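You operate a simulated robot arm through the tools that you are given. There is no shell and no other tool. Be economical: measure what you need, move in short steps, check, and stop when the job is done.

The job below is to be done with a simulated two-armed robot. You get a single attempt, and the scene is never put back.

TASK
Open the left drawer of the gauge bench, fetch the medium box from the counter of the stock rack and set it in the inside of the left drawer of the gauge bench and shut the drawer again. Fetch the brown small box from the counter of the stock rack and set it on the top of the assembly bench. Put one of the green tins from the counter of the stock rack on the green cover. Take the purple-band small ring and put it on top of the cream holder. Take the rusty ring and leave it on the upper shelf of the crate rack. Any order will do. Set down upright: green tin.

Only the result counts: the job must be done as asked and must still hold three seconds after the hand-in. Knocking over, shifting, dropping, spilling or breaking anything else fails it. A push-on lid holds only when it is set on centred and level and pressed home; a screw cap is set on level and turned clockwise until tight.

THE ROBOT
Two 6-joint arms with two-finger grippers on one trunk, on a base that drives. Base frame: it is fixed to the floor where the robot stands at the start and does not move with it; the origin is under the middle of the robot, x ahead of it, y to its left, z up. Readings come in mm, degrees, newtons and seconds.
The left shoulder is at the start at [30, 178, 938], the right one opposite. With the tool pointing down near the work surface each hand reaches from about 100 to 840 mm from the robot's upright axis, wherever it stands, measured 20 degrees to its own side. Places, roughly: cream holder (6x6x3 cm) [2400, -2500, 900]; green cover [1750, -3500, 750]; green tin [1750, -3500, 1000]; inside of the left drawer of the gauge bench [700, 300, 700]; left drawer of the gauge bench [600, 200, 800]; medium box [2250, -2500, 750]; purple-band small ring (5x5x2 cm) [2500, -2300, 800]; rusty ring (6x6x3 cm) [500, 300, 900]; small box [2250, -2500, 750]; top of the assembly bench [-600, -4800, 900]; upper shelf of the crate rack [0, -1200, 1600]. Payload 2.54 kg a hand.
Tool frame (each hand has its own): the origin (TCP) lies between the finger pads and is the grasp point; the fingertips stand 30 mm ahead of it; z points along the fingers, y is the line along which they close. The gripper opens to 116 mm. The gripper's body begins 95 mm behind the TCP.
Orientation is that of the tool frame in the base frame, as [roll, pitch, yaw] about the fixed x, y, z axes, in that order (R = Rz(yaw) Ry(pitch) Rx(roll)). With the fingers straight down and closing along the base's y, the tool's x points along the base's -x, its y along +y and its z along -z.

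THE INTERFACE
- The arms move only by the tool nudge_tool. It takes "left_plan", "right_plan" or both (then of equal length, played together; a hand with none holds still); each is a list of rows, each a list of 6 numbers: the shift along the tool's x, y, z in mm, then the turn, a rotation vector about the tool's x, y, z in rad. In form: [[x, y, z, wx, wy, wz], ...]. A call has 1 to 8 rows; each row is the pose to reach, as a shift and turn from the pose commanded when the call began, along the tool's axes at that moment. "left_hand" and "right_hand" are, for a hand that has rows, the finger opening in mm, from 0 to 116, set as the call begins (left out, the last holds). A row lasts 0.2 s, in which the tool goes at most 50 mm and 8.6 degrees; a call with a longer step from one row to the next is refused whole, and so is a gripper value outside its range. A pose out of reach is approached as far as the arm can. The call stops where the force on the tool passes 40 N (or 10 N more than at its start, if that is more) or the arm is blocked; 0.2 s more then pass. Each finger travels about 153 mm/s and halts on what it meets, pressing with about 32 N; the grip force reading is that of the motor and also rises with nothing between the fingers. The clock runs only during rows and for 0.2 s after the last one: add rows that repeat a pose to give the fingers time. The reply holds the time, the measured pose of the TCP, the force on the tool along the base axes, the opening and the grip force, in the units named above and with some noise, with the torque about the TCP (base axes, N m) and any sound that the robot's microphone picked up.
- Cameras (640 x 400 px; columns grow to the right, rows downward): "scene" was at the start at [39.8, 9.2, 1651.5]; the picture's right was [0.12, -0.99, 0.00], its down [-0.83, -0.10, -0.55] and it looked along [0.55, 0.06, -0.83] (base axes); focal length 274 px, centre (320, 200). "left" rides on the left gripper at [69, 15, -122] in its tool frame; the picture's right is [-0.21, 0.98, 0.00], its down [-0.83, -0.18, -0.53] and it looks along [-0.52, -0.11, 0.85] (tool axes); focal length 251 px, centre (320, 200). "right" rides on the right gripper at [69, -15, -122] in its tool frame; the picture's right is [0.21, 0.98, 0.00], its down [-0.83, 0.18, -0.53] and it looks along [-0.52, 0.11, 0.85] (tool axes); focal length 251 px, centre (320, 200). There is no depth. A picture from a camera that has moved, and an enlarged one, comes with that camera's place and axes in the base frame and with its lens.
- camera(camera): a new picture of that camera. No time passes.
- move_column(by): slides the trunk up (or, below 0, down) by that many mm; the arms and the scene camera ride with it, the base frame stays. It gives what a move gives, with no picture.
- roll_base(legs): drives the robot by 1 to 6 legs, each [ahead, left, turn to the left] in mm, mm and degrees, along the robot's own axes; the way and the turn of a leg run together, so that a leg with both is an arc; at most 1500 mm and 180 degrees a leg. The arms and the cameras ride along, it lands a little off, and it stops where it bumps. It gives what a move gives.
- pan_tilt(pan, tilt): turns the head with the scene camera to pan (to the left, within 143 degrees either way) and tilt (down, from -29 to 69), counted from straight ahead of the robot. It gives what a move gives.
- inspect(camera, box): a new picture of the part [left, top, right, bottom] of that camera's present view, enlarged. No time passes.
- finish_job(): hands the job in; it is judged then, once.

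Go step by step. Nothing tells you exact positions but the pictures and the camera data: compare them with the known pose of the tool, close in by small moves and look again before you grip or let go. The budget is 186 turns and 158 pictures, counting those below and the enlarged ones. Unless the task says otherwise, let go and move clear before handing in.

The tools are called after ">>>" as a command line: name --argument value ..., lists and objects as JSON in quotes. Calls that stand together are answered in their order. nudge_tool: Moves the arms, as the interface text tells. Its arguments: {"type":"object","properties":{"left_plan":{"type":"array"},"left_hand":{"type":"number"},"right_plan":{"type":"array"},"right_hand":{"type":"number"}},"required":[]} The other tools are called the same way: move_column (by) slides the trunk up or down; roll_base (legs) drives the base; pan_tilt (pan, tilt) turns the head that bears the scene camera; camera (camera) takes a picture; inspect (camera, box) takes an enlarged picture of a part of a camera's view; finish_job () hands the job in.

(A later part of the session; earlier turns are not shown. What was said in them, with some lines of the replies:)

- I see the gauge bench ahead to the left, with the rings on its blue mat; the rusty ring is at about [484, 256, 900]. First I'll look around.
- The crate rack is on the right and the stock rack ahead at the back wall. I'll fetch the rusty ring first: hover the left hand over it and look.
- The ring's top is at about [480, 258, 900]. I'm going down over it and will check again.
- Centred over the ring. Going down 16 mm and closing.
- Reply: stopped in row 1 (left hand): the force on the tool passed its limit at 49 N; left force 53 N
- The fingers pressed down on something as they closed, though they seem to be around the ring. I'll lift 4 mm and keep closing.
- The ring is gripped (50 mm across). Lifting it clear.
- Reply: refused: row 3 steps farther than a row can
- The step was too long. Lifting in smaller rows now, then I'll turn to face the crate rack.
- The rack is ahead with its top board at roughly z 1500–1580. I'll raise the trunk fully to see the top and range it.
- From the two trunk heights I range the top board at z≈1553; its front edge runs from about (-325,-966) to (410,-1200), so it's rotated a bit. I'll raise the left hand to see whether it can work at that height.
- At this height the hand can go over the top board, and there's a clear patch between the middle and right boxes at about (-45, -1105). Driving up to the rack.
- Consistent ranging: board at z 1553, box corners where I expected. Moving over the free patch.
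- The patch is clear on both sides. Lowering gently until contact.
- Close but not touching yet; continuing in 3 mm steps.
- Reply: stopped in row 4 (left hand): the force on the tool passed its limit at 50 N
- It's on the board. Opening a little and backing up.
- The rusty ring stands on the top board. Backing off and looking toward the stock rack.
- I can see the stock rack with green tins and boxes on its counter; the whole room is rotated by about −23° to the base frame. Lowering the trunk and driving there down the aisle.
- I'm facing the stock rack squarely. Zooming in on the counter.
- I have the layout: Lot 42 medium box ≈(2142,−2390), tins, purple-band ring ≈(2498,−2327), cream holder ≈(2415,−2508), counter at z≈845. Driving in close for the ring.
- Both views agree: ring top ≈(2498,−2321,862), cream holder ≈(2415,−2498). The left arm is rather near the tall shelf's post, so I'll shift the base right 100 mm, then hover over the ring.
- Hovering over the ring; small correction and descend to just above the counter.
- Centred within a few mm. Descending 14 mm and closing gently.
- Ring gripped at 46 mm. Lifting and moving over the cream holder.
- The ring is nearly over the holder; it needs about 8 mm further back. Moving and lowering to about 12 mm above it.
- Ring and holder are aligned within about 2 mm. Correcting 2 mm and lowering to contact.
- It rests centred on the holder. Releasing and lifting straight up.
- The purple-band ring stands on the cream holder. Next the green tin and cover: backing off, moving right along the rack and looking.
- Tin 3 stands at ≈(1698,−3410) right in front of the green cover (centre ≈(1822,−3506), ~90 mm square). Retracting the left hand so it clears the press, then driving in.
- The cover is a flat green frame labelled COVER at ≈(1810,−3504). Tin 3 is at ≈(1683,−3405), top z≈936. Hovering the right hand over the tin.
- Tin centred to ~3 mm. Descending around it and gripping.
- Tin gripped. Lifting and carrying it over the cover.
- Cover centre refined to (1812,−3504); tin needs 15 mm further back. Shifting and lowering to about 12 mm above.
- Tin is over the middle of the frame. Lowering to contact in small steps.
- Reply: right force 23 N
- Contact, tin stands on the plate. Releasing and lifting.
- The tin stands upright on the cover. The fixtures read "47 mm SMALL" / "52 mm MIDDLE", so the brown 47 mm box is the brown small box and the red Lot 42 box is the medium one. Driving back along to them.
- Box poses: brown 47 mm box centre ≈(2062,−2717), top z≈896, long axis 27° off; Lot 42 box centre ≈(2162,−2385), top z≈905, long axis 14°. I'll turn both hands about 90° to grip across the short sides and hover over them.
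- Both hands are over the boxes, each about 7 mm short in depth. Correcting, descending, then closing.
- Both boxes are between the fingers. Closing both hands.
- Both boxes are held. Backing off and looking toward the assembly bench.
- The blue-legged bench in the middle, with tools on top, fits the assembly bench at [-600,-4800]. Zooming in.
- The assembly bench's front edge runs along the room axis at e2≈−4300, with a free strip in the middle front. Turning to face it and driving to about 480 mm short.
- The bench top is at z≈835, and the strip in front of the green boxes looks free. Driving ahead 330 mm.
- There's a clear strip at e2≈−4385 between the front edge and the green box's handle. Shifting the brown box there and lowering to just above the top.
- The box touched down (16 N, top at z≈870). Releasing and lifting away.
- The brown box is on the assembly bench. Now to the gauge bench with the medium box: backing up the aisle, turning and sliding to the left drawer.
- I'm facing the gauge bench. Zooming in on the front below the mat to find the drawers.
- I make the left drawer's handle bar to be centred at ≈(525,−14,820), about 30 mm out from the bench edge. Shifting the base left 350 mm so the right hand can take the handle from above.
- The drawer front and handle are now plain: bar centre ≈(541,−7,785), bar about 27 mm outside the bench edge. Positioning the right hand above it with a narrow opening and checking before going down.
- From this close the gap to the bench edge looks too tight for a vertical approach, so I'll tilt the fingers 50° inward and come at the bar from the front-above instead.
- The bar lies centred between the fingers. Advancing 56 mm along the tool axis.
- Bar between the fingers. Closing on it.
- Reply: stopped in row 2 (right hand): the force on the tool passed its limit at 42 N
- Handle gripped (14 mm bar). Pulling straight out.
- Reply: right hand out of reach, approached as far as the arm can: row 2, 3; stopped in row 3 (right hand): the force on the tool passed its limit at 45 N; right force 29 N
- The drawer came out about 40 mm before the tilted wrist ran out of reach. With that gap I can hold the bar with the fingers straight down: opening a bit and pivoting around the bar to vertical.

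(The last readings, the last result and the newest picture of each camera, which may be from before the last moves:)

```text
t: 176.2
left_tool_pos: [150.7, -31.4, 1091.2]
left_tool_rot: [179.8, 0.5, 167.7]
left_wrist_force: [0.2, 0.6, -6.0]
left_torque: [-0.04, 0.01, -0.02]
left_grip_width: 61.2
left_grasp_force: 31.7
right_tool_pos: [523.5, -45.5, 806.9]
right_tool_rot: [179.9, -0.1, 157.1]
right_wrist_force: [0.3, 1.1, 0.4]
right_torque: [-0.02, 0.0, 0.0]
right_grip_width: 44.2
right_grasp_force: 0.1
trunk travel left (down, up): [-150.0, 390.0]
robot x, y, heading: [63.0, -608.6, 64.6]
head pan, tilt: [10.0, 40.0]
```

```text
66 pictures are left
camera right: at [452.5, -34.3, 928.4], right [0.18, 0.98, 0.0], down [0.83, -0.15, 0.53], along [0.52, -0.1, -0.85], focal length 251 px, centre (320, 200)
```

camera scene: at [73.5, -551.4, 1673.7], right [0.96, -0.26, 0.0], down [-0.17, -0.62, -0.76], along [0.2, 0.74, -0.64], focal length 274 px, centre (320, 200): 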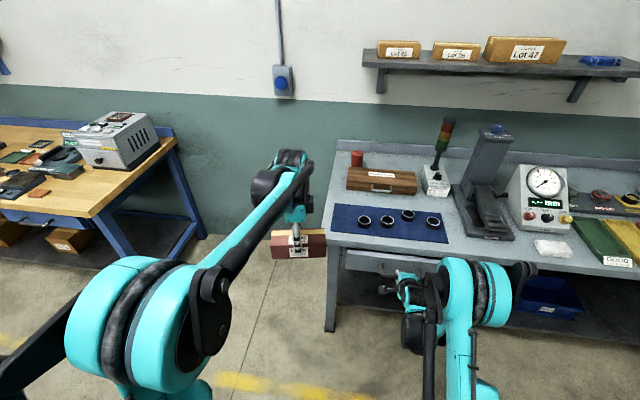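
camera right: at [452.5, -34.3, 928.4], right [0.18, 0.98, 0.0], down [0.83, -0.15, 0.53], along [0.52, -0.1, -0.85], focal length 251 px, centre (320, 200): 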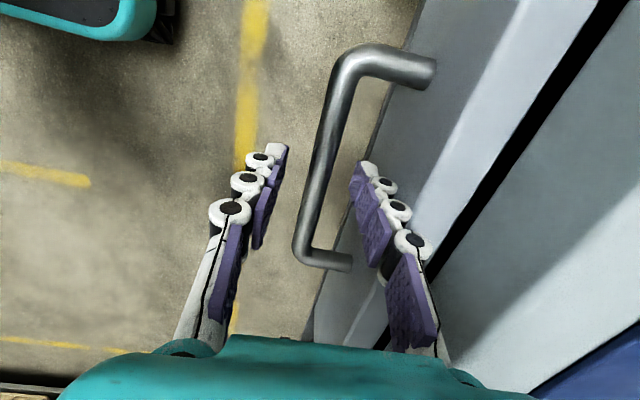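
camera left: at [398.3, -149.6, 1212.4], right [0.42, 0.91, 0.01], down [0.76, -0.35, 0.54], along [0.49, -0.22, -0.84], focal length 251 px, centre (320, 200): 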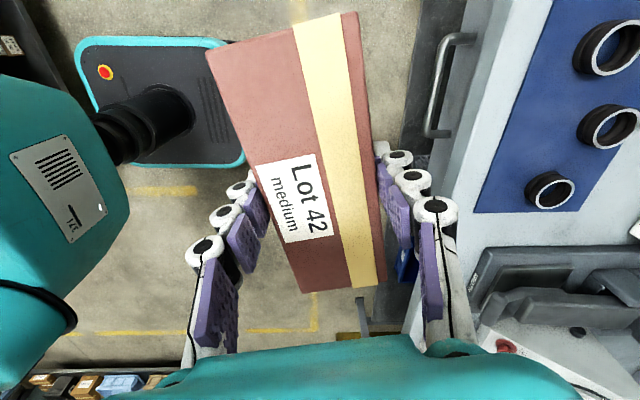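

Fingers straddle the bar vertically. Lowering 8 mm and closing.

>>> nudge_tool --right_plan '[[0, 0, 8, 0, 0, 0], [0, 0, 8, 0, 0, 0]]'

>>> nudge_tool --right_plan '[[0, 0, 0, 0, 0, 0], [0, 0, 0, 0, 0, 0], [0, 0, 0, 0, 0, 0]]' --right_hand 0

>>> nudge_tool --right_plan '[[0, -20, 0, 0, 0, 0], [0, -45, 0, 0, 0, 0], [0, -70, 0, 0, 0, 0], [0, -95, 0, 0, 0, 0], [0, -120, 0, 0, 0, 0], [0, -145, 0, 0, 0, 0], [0, -170, 0, 0, 0, 0], [0, -195, 0, 0, 0, 0]]'

>>> camera --camera "right"

>>> camera --camera "scene"

```text
t: 176.8
left_tool_pos: [150.5, -31.7, 1092.0]
left_tool_rot: [179.6, 0.4, 167.7]
left_wrist_force: [0.9, -0.4, -5.9]
left_torque: [0.02, 0.01, -0.01]
left_grip_width: 61.5
left_grasp_force: 32.1
right_tool_pos: [522.5, -45.6, 799.4]
right_tool_rot: [179.8, -0.1, 157.1]
right_wrist_force: [0.2, -0.5, 0.3]
right_torque: [0.0, 0.03, 0.01]
right_grip_width: 43.8
right_grasp_force: 0.1
trunk travel left (down, up): [-150.0, 390.0]
robot x, y, heading: [64.9, -609.2, 64.5]
head pan, tilt: [10.0, 40.0]
```

```text
t: 177.6
left_tool_pos: [150.7, -31.6, 1091.0]
left_tool_rot: [179.8, 0.5, 167.8]
left_wrist_force: [0.5, 0.1, -6.3]
left_torque: [-0.03, 0.01, 0.01]
left_grip_width: 61.5
left_grasp_force: 32.3
right_tool_pos: [521.7, -45.3, 798.4]
right_tool_rot: [179.9, -0.1, 157.2]
right_wrist_force: [-0.1, 1.0, -1.0]
right_torque: [0.04, 0.08, -0.92]
right_grip_width: 14.0
right_grasp_force: 40.1
trunk travel left (down, up): [-150.0, 390.0]
robot x, y, heading: [65.1, -609.2, 64.6]
head pan, tilt: [10.0, 40.0]
```

```text
t: 179.3
left_tool_pos: [150.6, -31.4, 1092.3]
left_tool_rot: [179.7, 0.6, 167.6]
left_wrist_force: [-0.3, 0.0, -5.6]
left_torque: [0.0, 0.04, 0.02]
left_grip_width: 61.6
left_grasp_force: 32.1
right_tool_pos: [443.6, -226.1, 797.7]
right_tool_rot: [179.7, -0.1, 157.2]
right_wrist_force: [-9.9, 2.0, 3.9]
right_torque: [-0.17, -0.31, -0.89]
right_grip_width: 14.1
right_grasp_force: 40.5
trunk travel left (down, up): [-150.0, 390.0]
robot x, y, heading: [61.2, -610.5, 64.6]
head pan, tilt: [10.0, 40.0]
```

```text
65 pictures are left
camera right: at [373.5, -214.8, 920.3], right [0.18, 0.98, 0.0], down [0.83, -0.15, 0.53], along [0.52, -0.09, -0.85], focal length 251 px, centre (320, 200)
```

right: 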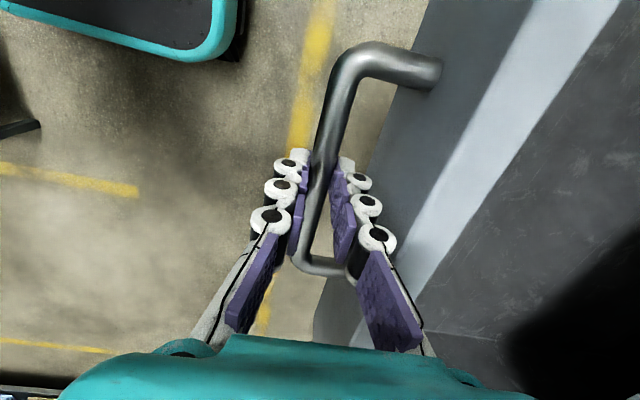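

```text
64 pictures are left
camera scene: at [70.5, -553.0, 1673.9], right [0.96, -0.26, 0.0], down [-0.17, -0.62, -0.77], along [0.2, 0.74, -0.64], focal length 274 px, centre (320, 200)
```

scene: 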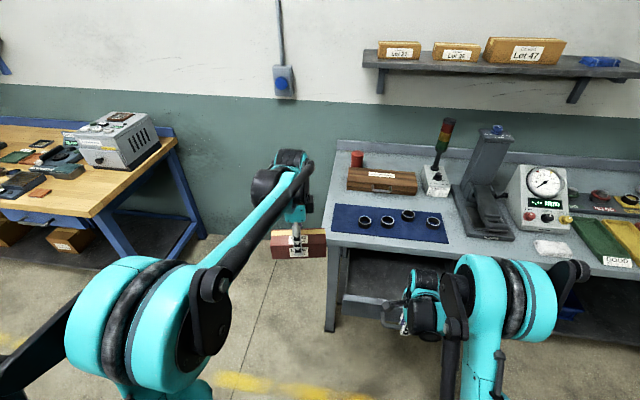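

The drawer is open about 235 mm. Releasing the handle, lifting the right hand and retracting it.

>>> nudge_tool --right_plan '[[0, 0, 0, 0, 0, 0], [0, 0, 0, 0, 0, 0], [0, 0, -40, 0, 0, 0], [0, 0, -85, 0, 0, 0], [0, 0, -130, 0, 0, 0], [0, 0, -175, 0, 0, 0], [0, 0, -220, 0, 0, 0], [0, 0, -265, 0, 0, 0]]' --right_hand 44

>>> camera --camera "right"

>>> camera --camera "scene"

```text
t: 181.2
left_tool_pos: [151.5, -31.0, 1092.5]
left_tool_rot: [179.7, 0.5, 167.7]
left_wrist_force: [-1.1, -0.3, -5.4]
left_torque: [0.01, -0.02, -0.02]
left_grip_width: 61.4
left_grasp_force: 31.7
right_tool_pos: [445.4, -227.1, 1064.5]
right_tool_rot: [179.9, -0.1, 157.1]
right_wrist_force: [-0.5, -0.6, 1.2]
right_torque: [0.01, 0.01, -0.02]
right_grip_width: 44.2
right_grasp_force: 0.0
trunk travel left (down, up): [-150.0, 390.0]
robot x, y, heading: [62.9, -607.8, 64.7]
head pan, tilt: [10.0, 40.0]
```

```text
63 pictures are left
camera right: at [375.6, -215.5, 1185.6], right [0.18, 0.98, 0.0], down [0.83, -0.16, 0.53], along [0.52, -0.09, -0.85], focal length 251 px, centre (320, 200)
```

right: 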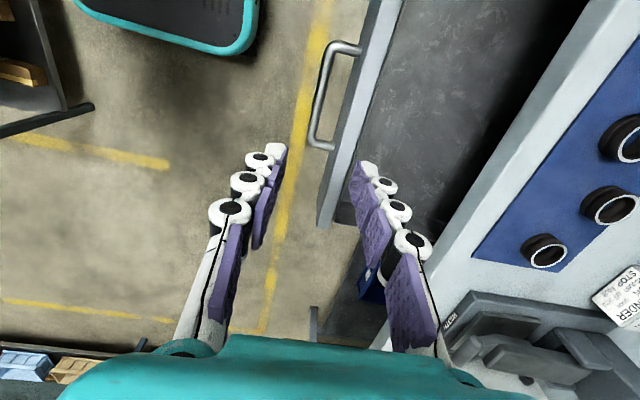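

```text
62 pictures are left
camera scene: at [71.4, -553.7, 1674.1], right [0.96, -0.26, 0.0], down [-0.17, -0.62, -0.77], along [0.2, 0.74, -0.64], focal length 274 px, centre (320, 200)
```

scene: 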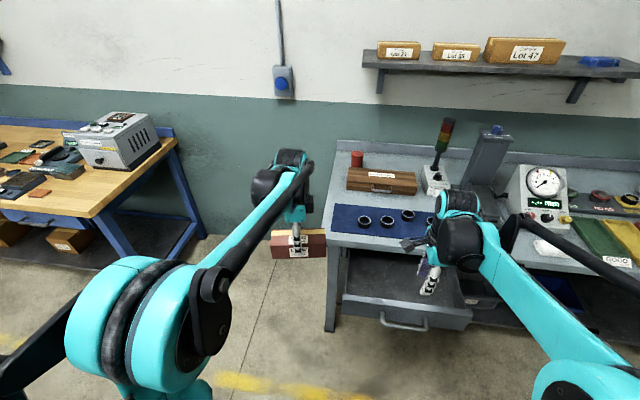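

>>> inspect --camera "scene" --box '[310, 230, 490, 350]'

```text
3.33 times, centred on (400, 290) of scene
camera zoom: at [71.4, -553.7, 1674.1], right [0.96, -0.26, 0.0], down [-0.17, -0.62, -0.77], along [0.2, 0.74, -0.64], focal length 914 px, centre (53, -100)
```

zoom: 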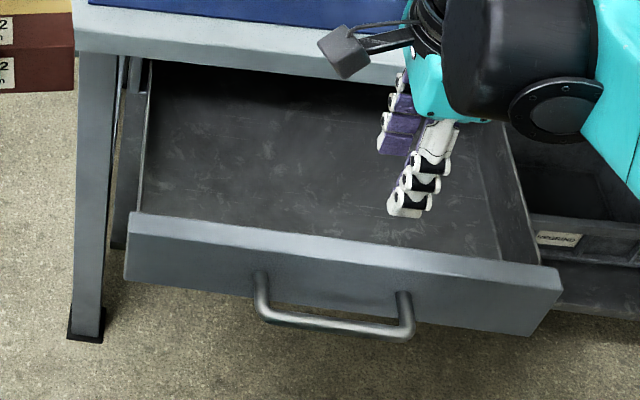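

The drawer is empty and wide (≈416 mm); a good spot for the box is ≈(510,−79). Moving the base right so the left hand lines up.

>>> roll_base --legs '[[0, -345, 0]]'

>>> camera --camera "left"

>>> inspect --camera "scene" --box '[210, 200, 410, 350]'

```text
t: 183.4
left_tool_pos: [467.9, -182.4, 1092.4]
left_tool_rot: [179.8, 0.5, 167.1]
left_wrist_force: [1.5, 0.2, -5.4]
left_torque: [0.0, 0.02, -0.03]
left_grip_width: 61.4
left_grasp_force: 32.1
right_tool_pos: [760.8, -380.3, 1062.0]
right_tool_rot: [179.8, -0.3, 156.4]
right_wrist_force: [-0.8, 0.4, 0.2]
right_torque: [0.0, -0.02, -0.03]
right_grip_width: 43.9
right_grasp_force: 0.1
trunk travel left (down, up): [-150.0, 390.0]
robot x, y, heading: [368.7, -757.1, 63.7]
head pan, tilt: [10.0, 40.0]
```

```text
60 pictures are left
camera left: at [402.5, -151.8, 1212.5], right [0.43, 0.9, 0.01], down [0.76, -0.36, 0.54], along [0.49, -0.23, -0.84], focal length 251 px, centre (320, 200)
```

left: 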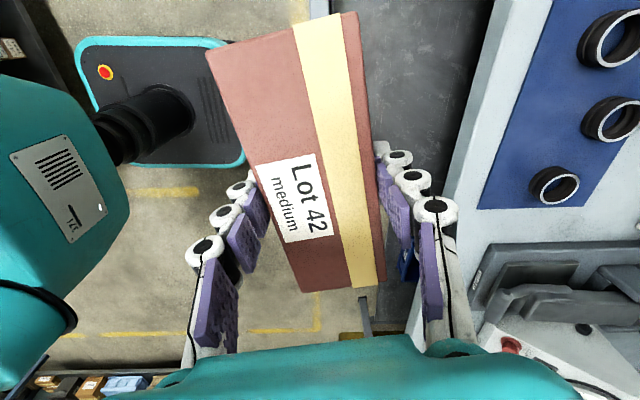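

```text
2.67 times, centred on (310, 275) of scene
camera zoom: at [383.1, -702.0, 1674.1], right [0.96, -0.28, 0.0], down [-0.18, -0.62, -0.77], along [0.21, 0.74, -0.64], focal length 731 px, centre (347, 0)
```

zoom: 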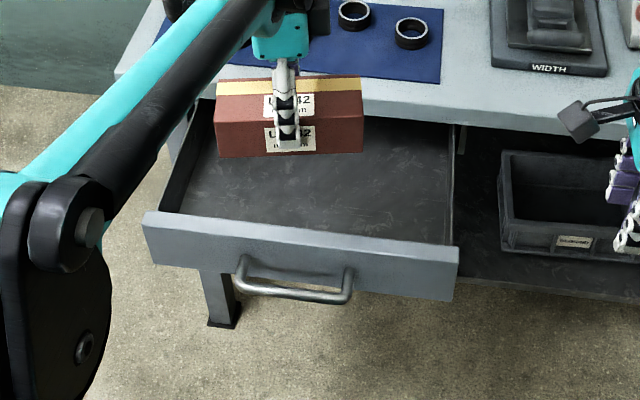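

Geometry confirmed (panel top z≈825; opening between n≈45 and 200). Moving the box over the drawer, squaring it, and lowering to just above the panel.

>>> nudge_tool --left_plan '[[-4, 26, 0, 0, 0, 0.07], [-8, 52, 10, 0, 0, 0.13], [-12, 77, 30, 0, 0, 0.183], [-16, 103, 60, 0, 0, 0.183], [-16, 103, 100, 0, 0, 0.183], [-16, 103, 140, 0, 0, 0.183], [-16, 103, 170, 0, 0, 0.183]]'

>>> camera --camera "left"

>>> inspect --camera "scene" --box '[210, 200, 410, 350]'

```text
t: 185.0
left_tool_pos: [507.4, -82.4, 921.4]
left_tool_rot: [179.7, 0.5, 156.5]
left_wrist_force: [-0.6, 0.2, -6.0]
left_torque: [0.0, 0.0, -0.04]
left_grip_width: 61.1
left_grasp_force: 32.2
right_tool_pos: [760.6, -379.3, 1061.8]
right_tool_rot: [179.8, -0.1, 156.4]
right_wrist_force: [-0.3, 0.1, 0.4]
right_torque: [0.01, 0.03, 0.02]
right_grip_width: 43.8
right_grasp_force: 0.0
trunk travel left (down, up): [-150.0, 390.0]
robot x, y, heading: [368.3, -756.9, 64.0]
head pan, tilt: [10.0, 40.0]
```

```text
58 pictures are left
camera left: at [448.5, -42.2, 1041.2], right [0.59, 0.81, 0.01], down [0.68, -0.5, 0.54], along [0.44, -0.31, -0.84], focal length 251 px, centre (320, 200)
```

left: 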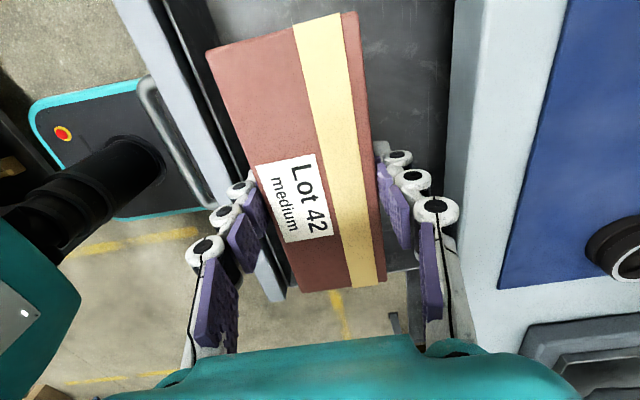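

```text
2.67 times, centred on (310, 275) of scene
camera zoom: at [382.0, -701.0, 1674.1], right [0.96, -0.28, 0.0], down [-0.18, -0.62, -0.77], along [0.21, 0.74, -0.64], focal length 731 px, centre (347, 0)
```

zoom: 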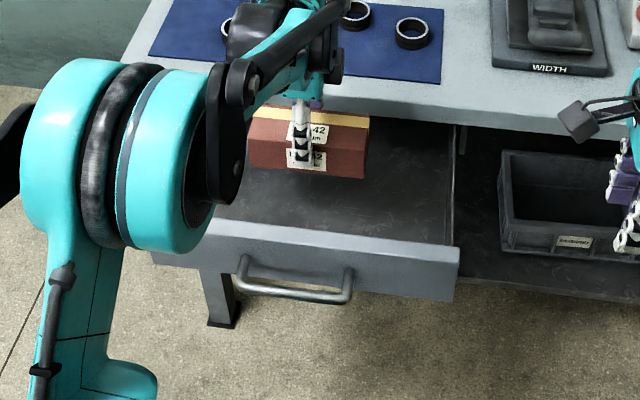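

The box is squarely over the opening. Lowering into the drawer until contact.

>>> nudge_tool --left_plan '[[0, 0, 30, 0, 0, 0], [0, 0, 60, 0, 0, 0], [0, 0, 80, 0, 0, 0], [0, 0, 92, 0, 0, 0], [0, 0, 100, 0, 0, 0], [0, 0, 108, 0, 0, 0], [0, 0, 114, 0, 0, 0], [0, 0, 120, 0, 0, 0]]'

>>> camera --camera "left"

>>> inspect --camera "scene" --box '[210, 200, 410, 350]'

```text
t: 186.8
left_tool_pos: [510.2, -83.0, 802.8]
left_tool_rot: [179.8, 0.6, 156.6]
left_wrist_force: [-0.3, 0.3, -5.0]
left_torque: [-0.02, 0.02, 0.0]
left_grip_width: 61.5
left_grasp_force: 31.6
right_tool_pos: [759.4, -377.9, 1063.3]
right_tool_rot: [179.9, -0.1, 156.4]
right_wrist_force: [0.3, 0.0, 0.3]
right_torque: [0.03, 0.01, -0.02]
right_grip_width: 43.9
right_grasp_force: 0.1
trunk travel left (down, up): [-150.0, 390.0]
robot x, y, heading: [370.7, -758.6, 64.0]
head pan, tilt: [10.0, 40.0]
```

```text
56 pictures are left
camera left: at [450.1, -42.7, 922.7], right [0.59, 0.81, 0.01], down [0.68, -0.5, 0.54], along [0.44, -0.31, -0.84], focal length 251 px, centre (320, 200)
```

left: 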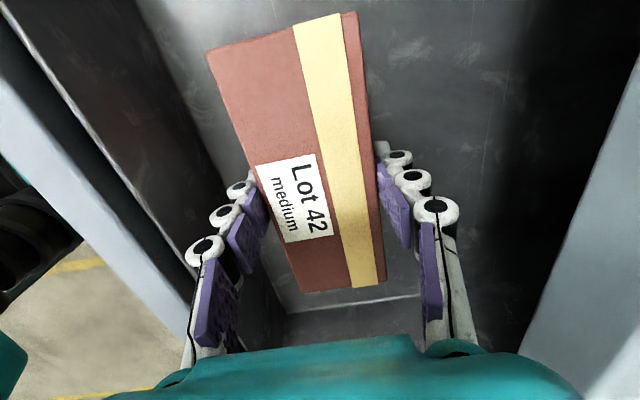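

```text
2.67 times, centred on (310, 275) of scene
camera zoom: at [382.0, -701.1, 1674.1], right [0.96, -0.28, 0.0], down [-0.18, -0.62, -0.77], along [0.21, 0.74, -0.64], focal length 731 px, centre (347, 0)
```

zoom: 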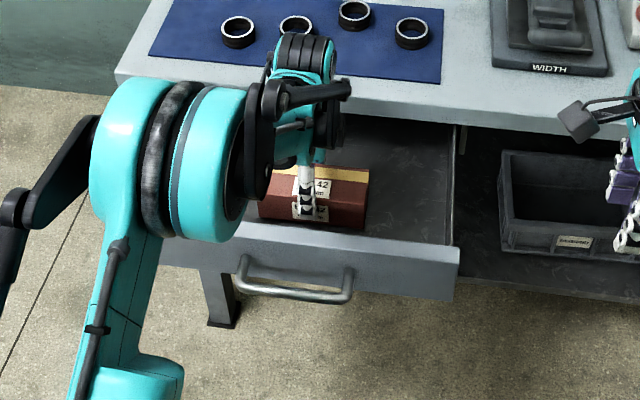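

Still clear of the floor. Continuing down in small steps.

>>> nudge_tool --left_plan '[[0, 0, 5, 0, 0, 0], [0, 0, 10, 0, 0, 0], [0, 0, 14, 0, 0, 0], [0, 0, 18, 0, 0, 0], [0, 0, 22, 0, 0, 0], [0, 0, 26, 0, 0, 0], [0, 0, 30, 0, 0, 0], [0, 0, 33, 0, 0, 0]]'

>>> camera --camera "left"

```text
t: 188.6
left_tool_pos: [509.0, -85.4, 770.6]
left_tool_rot: [179.6, 0.6, 156.4]
left_wrist_force: [-0.1, -0.5, 18.0]
left_torque: [-0.17, -0.02, 0.04]
left_grip_width: 61.5
left_grasp_force: 32.0
right_tool_pos: [758.9, -381.0, 1063.1]
right_tool_rot: [179.7, -0.1, 156.4]
right_wrist_force: [0.0, -0.5, 0.4]
right_torque: [0.01, -0.02, -0.04]
right_grip_width: 43.9
right_grasp_force: 0.1
trunk travel left (down, up): [-150.0, 390.0]
robot x, y, heading: [373.0, -755.8, 64.0]
head pan, tilt: [10.0, 40.0]
```

```text
54 pictures are left
camera left: at [450.0, -44.7, 891.1], right [0.59, 0.81, 0.01], down [0.68, -0.5, 0.54], along [0.44, -0.31, -0.84], focal length 251 px, centre (320, 200)
```

left: 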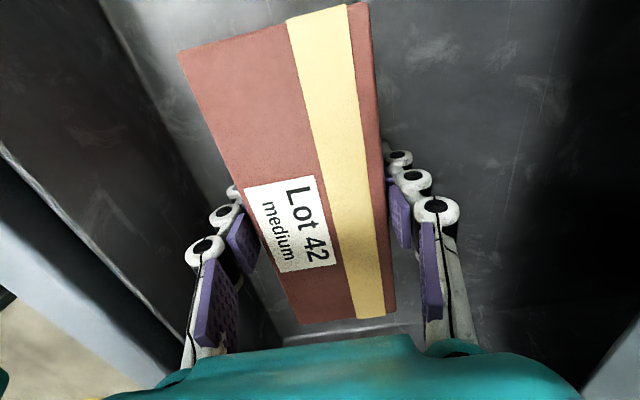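

It's on the drawer floor. Opening and lifting straight out.

>>> nudge_tool --left_plan '[[0, 0, -1, 0, 0, 0], [0, 0, -1, 0, 0, 0], [0, 0, -1, 0, 0, 0]]' --left_hand 78

>>> nudge_tool --left_plan '[[0, 0, -30, 0, 0, 0], [0, 0, -75, 0, 0, 0], [0, 0, -120, 0, 0, 0], [0, 0, -165, 0, 0, 0], [0, 0, -210, 0, 0, 0], [0, -40, -240, 0, 0, 0], [0, -85, -260, 0, 0, 0]]'

>>> camera --camera "left"

>>> camera --camera "scene"

```text
t: 189.4
left_tool_pos: [509.7, -85.2, 771.5]
left_tool_rot: [179.7, 0.5, 156.4]
left_wrist_force: [0.5, -0.8, -0.6]
left_torque: [0.04, -0.05, -0.03]
left_grip_width: 78.0
left_grasp_force: 0.0
right_tool_pos: [759.2, -380.2, 1064.0]
right_tool_rot: [179.9, 0.0, 156.5]
right_wrist_force: [0.4, 0.0, 0.1]
right_torque: [-0.02, -0.01, -0.02]
right_grip_width: 44.1
right_grasp_force: 0.0
trunk travel left (down, up): [-150.0, 390.0]
robot x, y, heading: [373.2, -759.1, 64.1]
head pan, tilt: [10.0, 40.0]
```

```text
t: 191.0
left_tool_pos: [470.4, -162.8, 1033.0]
left_tool_rot: [179.6, 0.5, 156.5]
left_wrist_force: [-0.9, -0.1, -1.2]
left_torque: [0.04, -0.01, 0.02]
left_grip_width: 78.0
left_grasp_force: 0.0
right_tool_pos: [758.9, -380.8, 1063.5]
right_tool_rot: [179.8, 0.0, 156.4]
right_wrist_force: [0.7, 0.0, -0.3]
right_torque: [0.03, -0.03, -0.01]
right_grip_width: 44.3
right_grasp_force: 0.1
trunk travel left (down, up): [-150.0, 390.0]
robot x, y, heading: [372.5, -757.5, 63.8]
head pan, tilt: [10.0, 40.0]
```

```text
53 pictures are left
camera left: at [411.7, -122.1, 1152.3], right [0.59, 0.81, 0.01], down [0.68, -0.5, 0.54], along [0.44, -0.31, -0.84], focal length 251 px, centre (320, 200)
```

left: 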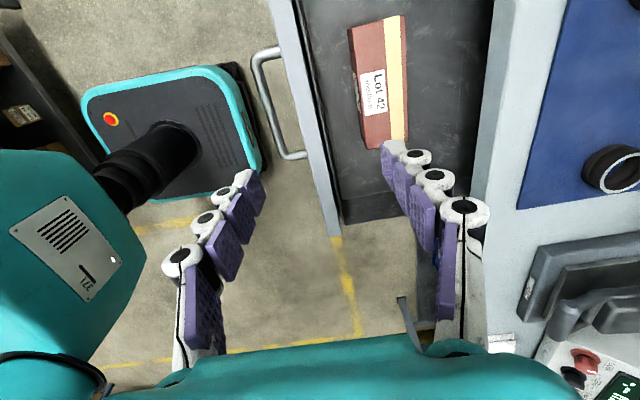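

```text
52 pictures are left
camera scene: at [381.1, -703.7, 1674.2], right [0.96, -0.28, 0.0], down [-0.18, -0.62, -0.77], along [0.21, 0.74, -0.64], focal length 274 px, centre (320, 200)
```

scene: 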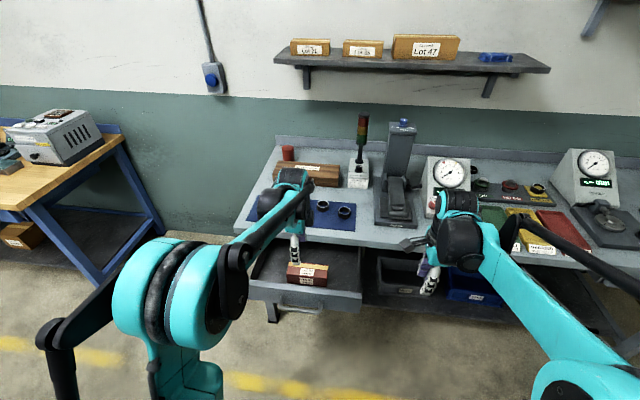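

The medium box lies in the drawer. Now closing it: left fingers shut, brought down in front of the handle.

>>> nudge_tool --left_plan '[[0, -40, 0, 0, 0, 0], [0, -80, 0, 0, 0, 0], [-1, -116, 0, 0, 0, 0], [-1, -116, 45, 0, 0, 0], [-1, -116, 90, 0, 0, 0], [-1, -116, 135, 0, 0, 0], [-1, -116, 180, 0, 0, 0], [-1, -116, 228, 0, 0, 0]]' --left_hand 0

>>> camera --camera "left"

```text
t: 192.8
left_tool_pos: [429.9, -269.1, 797.5]
left_tool_rot: [179.7, 0.4, 156.5]
left_wrist_force: [0.0, -0.2, -0.3]
left_torque: [-0.03, 0.01, -0.03]
left_grip_width: 0.3
left_grasp_force: 29.1
right_tool_pos: [759.0, -378.5, 1061.6]
right_tool_rot: [179.8, 0.0, 156.4]
right_wrist_force: [-0.2, 0.0, 0.1]
right_torque: [-0.05, 0.03, -0.02]
right_grip_width: 43.9
right_grasp_force: 0.1
trunk travel left (down, up): [-150.0, 390.0]
robot x, y, heading: [372.1, -755.7, 64.2]
head pan, tilt: [10.0, 40.0]
```

```text
51 pictures are left
camera left: at [371.2, -228.4, 918.2], right [0.59, 0.81, 0.01], down [0.68, -0.5, 0.54], along [0.44, -0.31, -0.84], focal length 251 px, centre (320, 200)
```

left: 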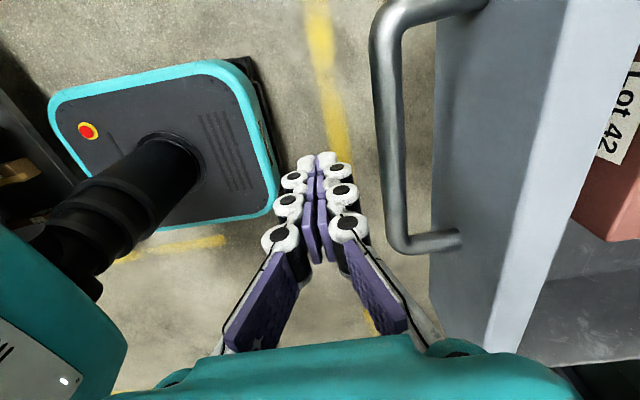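

Fingers stand just in front of the bar. Pushing the drawer in.

>>> nudge_tool --left_plan '[[0, 20, -4, 0, 0, 0], [0, 45, -4, 0, 0, 0], [0, 75, -4, 0, 0, 0], [0, 105, -4, 0, 0, 0], [0, 135, -4, 0, 0, 0], [0, 165, -4, 0, 0, 0], [0, 195, -4, 0, 0, 0], [0, 220, -4, 0, 0, 0]]'

>>> inspect --camera "scene" --box '[210, 200, 410, 350]'

```text
t: 194.6
left_tool_pos: [517.9, -65.8, 805.5]
left_tool_rot: [179.7, 0.5, 156.4]
left_wrist_force: [0.1, 0.6, -0.6]
left_torque: [0.03, 0.0, 0.01]
left_grip_width: 0.0
left_grasp_force: 28.6
right_tool_pos: [759.3, -377.8, 1062.7]
right_tool_rot: [179.8, -0.1, 156.4]
right_wrist_force: [-0.8, -0.1, -0.6]
right_torque: [-0.01, -0.02, -0.02]
right_grip_width: 44.3
right_grasp_force: 0.0
trunk travel left (down, up): [-150.0, 390.0]
robot x, y, heading: [376.2, -757.7, 63.9]
head pan, tilt: [10.0, 40.0]
```

```text
2.67 times, centred on (310, 275) of scene
camera zoom: at [382.1, -701.1, 1674.1], right [0.96, -0.28, 0.0], down [-0.18, -0.62, -0.77], along [0.21, 0.74, -0.64], focal length 731 px, centre (347, 0)
```

zoom: 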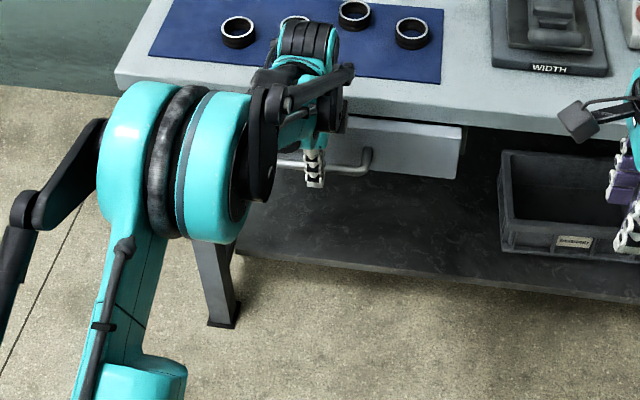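

Nearly shut. Continuing in small steps until it meets the stop.

>>> nudge_tool --left_plan '[[0, 10, 2, 0, 0, 0], [0, 20, 2, 0, 0, 0], [0, 30, 2, 0, 0, 0], [0, 38, 2, 0, 0, 0], [0, 46, 2, 0, 0, 0], [0, 54, 2, 0, 0, 0], [0, 62, 2, 0, 0, 0]]'

>>> inspect --camera "scene" --box '[210, 200, 410, 350]'

```text
t: 195.9
left_tool_pos: [534.2, -29.0, 805.5]
left_tool_rot: [-179.6, 0.5, 156.5]
left_wrist_force: [-6.7, -12.4, 14.9]
left_torque: [-0.06, 0.03, -0.04]
left_grip_width: 0.0
left_grasp_force: 28.7
right_tool_pos: [757.5, -382.2, 1063.6]
right_tool_rot: [179.7, -0.1, 156.6]
right_wrist_force: [0.0, 0.1, 0.5]
right_torque: [-0.01, 0.02, -0.01]
right_grip_width: 43.9
right_grasp_force: 0.2
trunk travel left (down, up): [-150.0, 390.0]
robot x, y, heading: [370.8, -755.3, 64.2]
head pan, tilt: [10.0, 40.0]
stopped in row 6 (left hand): the force on the tool passed its limit at 49 N (the readings are from after the stop); the commanded pose is now the measured one
```

```text
2.67 times, centred on (310, 275) of scene
camera zoom: at [380.9, -705.6, 1674.6], right [0.96, -0.27, 0.0], down [-0.18, -0.62, -0.77], along [0.21, 0.74, -0.64], focal length 731 px, centre (347, 0)
```

zoom: 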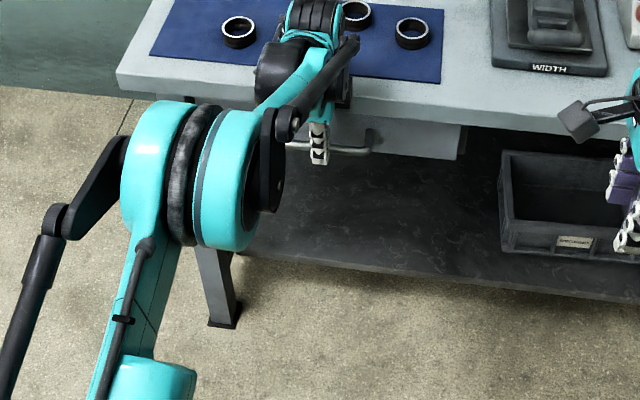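

It met the stop at 49 N. Backing the hand off to see whether the drawer is fully shut.

>>> nudge_tool --left_plan '[[0, -30, 0, 0, 0, 0], [0, -75, 0, 0, 0, 0], [0, -110, -20, 0, 0, 0], [0, -120, -65, 0, 0, 0], [60, -120, -90, 0, 0, 0], [100, -120, -110, 0, 0, 0], [145, -120, -120, 0, 0, 0]]'

>>> inspect --camera "scene" --box '[250, 200, 410, 300]'

```text
refused: row 5 steps farther than a row can; nothing moved
```

```text
4.00 times, centred on (330, 250) of scene
camera zoom: at [380.9, -705.6, 1674.6], right [0.96, -0.27, 0.0], down [-0.18, -0.62, -0.77], along [0.21, 0.74, -0.64], focal length 1097 px, centre (280, 0)
```

zoom: 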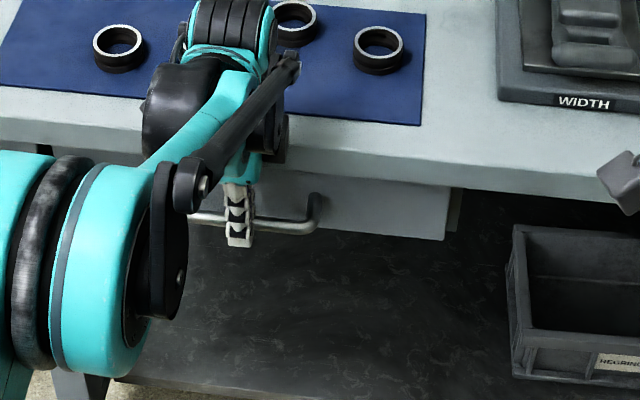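

>>> nudge_tool --left_plan '[[0, -30, 0, 0, 0, 0], [0, -75, 0, 0, 0, 0], [0, -110, -20, 0, 0, 0], [0, -120, -65, 0, 0, 0], [35, -120, -95, 0, 0, 0], [75, -120, -115, 0, 0, 0], [115, -120, -130, 0, 0, 0], [160, -120, -140, 0, 0, 0]]'

>>> inspect --camera "scene" --box '[230, 190, 410, 310]'

>>> camera --camera "left"

```text
t: 197.7
left_tool_pos: [339.9, -71.5, 941.6]
left_tool_rot: [-179.6, 0.5, 156.5]
left_wrist_force: [0.6, -0.3, 0.2]
left_torque: [0.0, -0.03, -0.01]
left_grip_width: 0.0
left_grasp_force: 28.9
right_tool_pos: [758.1, -379.5, 1063.0]
right_tool_rot: [179.7, -0.1, 156.4]
right_wrist_force: [0.4, -0.2, -0.5]
right_torque: [0.0, -0.05, 0.0]
right_grip_width: 43.7
right_grasp_force: 0.0
trunk travel left (down, up): [-150.0, 390.0]
robot x, y, heading: [369.5, -759.9, 64.0]
head pan, tilt: [10.0, 40.0]
```

```text
3.33 times, centred on (320, 250) of scene
camera zoom: at [380.3, -702.2, 1674.1], right [0.96, -0.28, 0.0], down [-0.18, -0.62, -0.77], along [0.21, 0.74, -0.64], focal length 914 px, centre (320, 33)
```

zoom: 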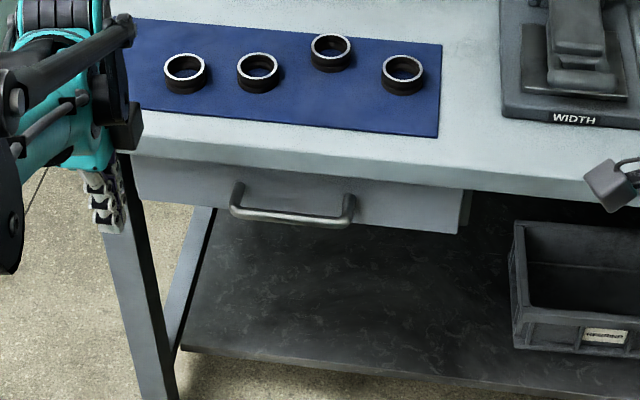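

```text
46 pictures are left
camera left: at [281.3, -29.7, 1060.7], right [0.59, 0.81, 0.0], down [0.68, -0.49, 0.54], along [0.44, -0.32, -0.84], focal length 251 px, centre (320, 200)
```

left: 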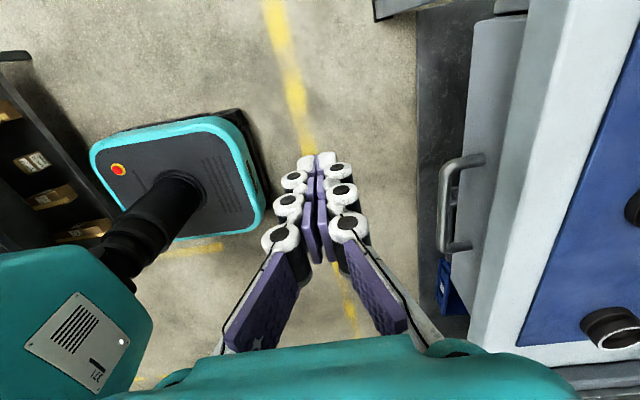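

The handle reads within a few mm of its original place. One more slow push to make sure the drawer is home.

>>> nudge_tool --left_plan '[[-45, 0, 10, 0, 0, 0], [-85, 0, 25, 0, 0, 0], [-125, 0, 45, 0, 0, 0], [-160, 0, 75, 0, 0, 0], [-160, 10, 120, 0, 0, 0], [-160, 50, 138, 0, 0, 0], [-160, 85, 138, 0, 0, 0], [-160, 100, 138, 0, 0, 0]]'

>>> nudge_tool --left_plan '[[0, 10, 0, 0, 0, 0], [0, 16, 0, 0, 0, 0], [0, 19, 0, 0, 0, 0], [0, 22, 0, 0, 0, 0], [0, 25, 0, 0, 0, 0], [0, 28, 0, 0, 0, 0], [0, 31, 0, 0, 0, 0], [0, 34, 0, 0, 0, 0]]'

```text
t: 199.5
left_tool_pos: [527.2, -44.7, 806.1]
left_tool_rot: [-179.6, 0.5, 156.6]
left_wrist_force: [0.3, -0.1, 0.8]
left_torque: [0.02, 0.02, 0.01]
left_grip_width: 0.3
left_grasp_force: 28.2
right_tool_pos: [758.7, -379.3, 1061.9]
right_tool_rot: [179.8, -0.1, 156.5]
right_wrist_force: [-0.6, -0.7, -1.1]
right_torque: [-0.02, 0.05, 0.01]
right_grip_width: 43.9
right_grasp_force: 0.1
trunk travel left (down, up): [-150.0, 390.0]
robot x, y, heading: [374.3, -757.0, 64.0]
head pan, tilt: [10.0, 40.0]
```

```text
t: 200.6
left_tool_pos: [533.6, -28.2, 807.2]
left_tool_rot: [-179.0, 0.5, 156.4]
left_wrist_force: [-5.1, -10.0, 7.8]
left_torque: [-0.12, 0.04, -0.06]
left_grip_width: 0.0
left_grasp_force: 28.4
right_tool_pos: [757.6, -381.0, 1063.9]
right_tool_rot: [179.6, -0.1, 156.5]
right_wrist_force: [-0.3, -0.3, -0.1]
right_torque: [0.02, 0.02, 0.02]
right_grip_width: 44.1
right_grasp_force: 0.0
trunk travel left (down, up): [-150.0, 390.0]
robot x, y, heading: [374.6, -761.1, 64.4]
head pan, tilt: [10.0, 40.0]
stopped in row 5 (left hand): the force on the tool passed its limit at 45 N (the readings are from after the stop); the commanded pose is now the measured one
```

It stops at the same place, so the drawer is home. Withdrawing the hand and taking a last look.

>>> nudge_tool --left_plan '[[0, -30, 0, 0, 0, 0], [0, -75, 0, 0, 0, 0], [0, -115, -10, 0, 0, 0], [0, -130, -50, 0, 0, 0], [0, -130, -95, 0, 0, 0], [0, -130, -140, 0, 0, 0], [0, -130, -185, 0, 0, 0]]'

>>> roll_base --legs '[[-70, 0, 0]]'

>>> camera --camera "scene"

>>> camera --camera "left"

```text
t: 202.2
left_tool_pos: [483.1, -141.7, 994.8]
left_tool_rot: [-179.1, 0.4, 156.5]
left_wrist_force: [-0.6, -0.5, 0.4]
left_torque: [0.02, 0.02, 0.02]
left_grip_width: 0.0
left_grasp_force: 28.4
right_tool_pos: [758.1, -381.1, 1063.4]
right_tool_rot: [179.8, -0.1, 156.5]
right_wrist_force: [-0.3, -0.3, 0.1]
right_torque: [0.02, -0.01, 0.05]
right_grip_width: 44.0
right_grasp_force: 0.1
trunk travel left (down, up): [-150.0, 390.0]
robot x, y, heading: [373.7, -755.5, 64.1]
head pan, tilt: [10.0, 40.0]
```

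```text
t: 203.2
left_tool_pos: [450.7, -204.0, 994.5]
left_tool_rot: [-179.3, 0.4, 156.5]
left_wrist_force: [-0.9, -0.7, 0.2]
left_torque: [0.09, -0.07, -0.01]
left_grip_width: 0.0
left_grasp_force: 28.4
right_tool_pos: [726.8, -444.0, 1063.8]
right_tool_rot: [179.8, -0.1, 156.6]
right_wrist_force: [0.9, -0.3, 0.2]
right_torque: [0.01, -0.01, -0.02]
right_grip_width: 43.9
right_grasp_force: 0.1
trunk travel left (down, up): [-150.0, 390.0]
robot x, y, heading: [342.3, -822.8, 64.2]
head pan, tilt: [10.0, 40.0]
```

```text
45 pictures are left
camera scene: at [349.6, -768.4, 1674.2], right [0.96, -0.27, 0.0], down [-0.18, -0.62, -0.77], along [0.21, 0.74, -0.64], focal length 274 px, centre (320, 200)
```

scene: 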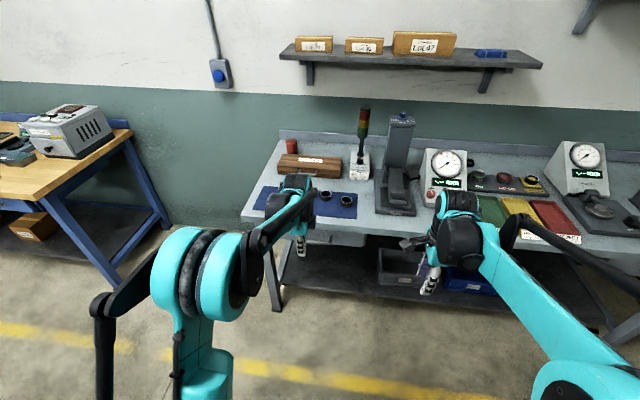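

```text
44 pictures are left
camera left: at [392.4, -162.5, 1114.5], right [0.59, 0.81, -0.01], down [0.68, -0.49, 0.54], along [0.43, -0.33, -0.84], focal length 251 px, centre (320, 200)
```

left: 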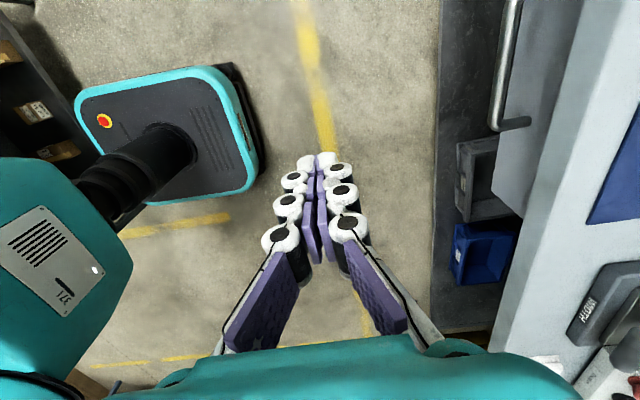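

The drawer is shut and both hands are free. A quick check of the rusty ring on the crate rack behind me.

>>> pan_tilt --pan 143 --tilt 15

>>> camera --camera "scene"

```text
t: 205.4
left_tool_pos: [451.8, -203.7, 993.4]
left_tool_rot: [-179.0, 0.5, 156.5]
left_wrist_force: [-0.1, -0.3, 0.8]
left_torque: [0.02, 0.0, 0.0]
left_grip_width: 0.0
left_grasp_force: 28.5
right_tool_pos: [728.9, -443.8, 1063.1]
right_tool_rot: [179.8, -0.1, 156.5]
right_wrist_force: [0.5, -0.1, -0.2]
right_torque: [0.01, 0.03, -0.01]
right_grip_width: 43.8
right_grasp_force: 0.1
trunk travel left (down, up): [-150.0, 390.0]
robot x, y, heading: [337.7, -818.5, 64.0]
head pan, tilt: [143.0, 15.0]
```

```text
43 pictures are left
camera scene: at [244.2, -890.5, 1713.7], right [-0.46, 0.89, 0.0], down [0.23, 0.12, -0.97], along [-0.86, -0.44, -0.26], focal length 274 px, centre (320, 200)
```

scene: 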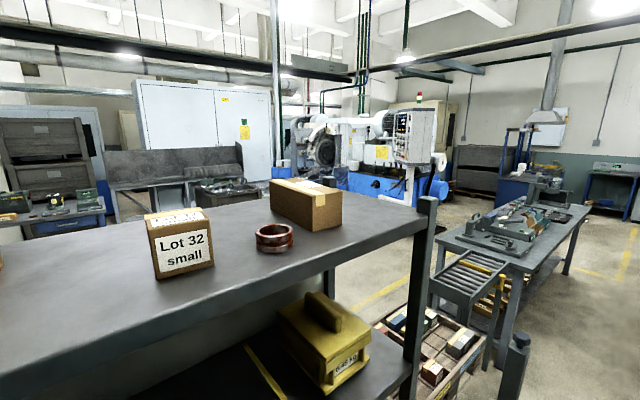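

The rusty ring is still on the crate rack's top board, and everything else is in place. Handing in.

>>> finish_job

```text
The job is handed in.
```

The job is handed in with every item done:
- **Medium box:** in the left drawer of the gauge bench, with the drawer shut.
- **Brown small box:** on top of the assembly bench. I took the brown "47 mm" box for this one, because a fixture on the counter is labelled "47 mm SMALL".
- **Green tin:** upright on the green cover.
- **Purple-band small ring:** on top of the cream holder.
- **Rusty ring:** on the top board of the crate rack, which I took to be the upper shelf.
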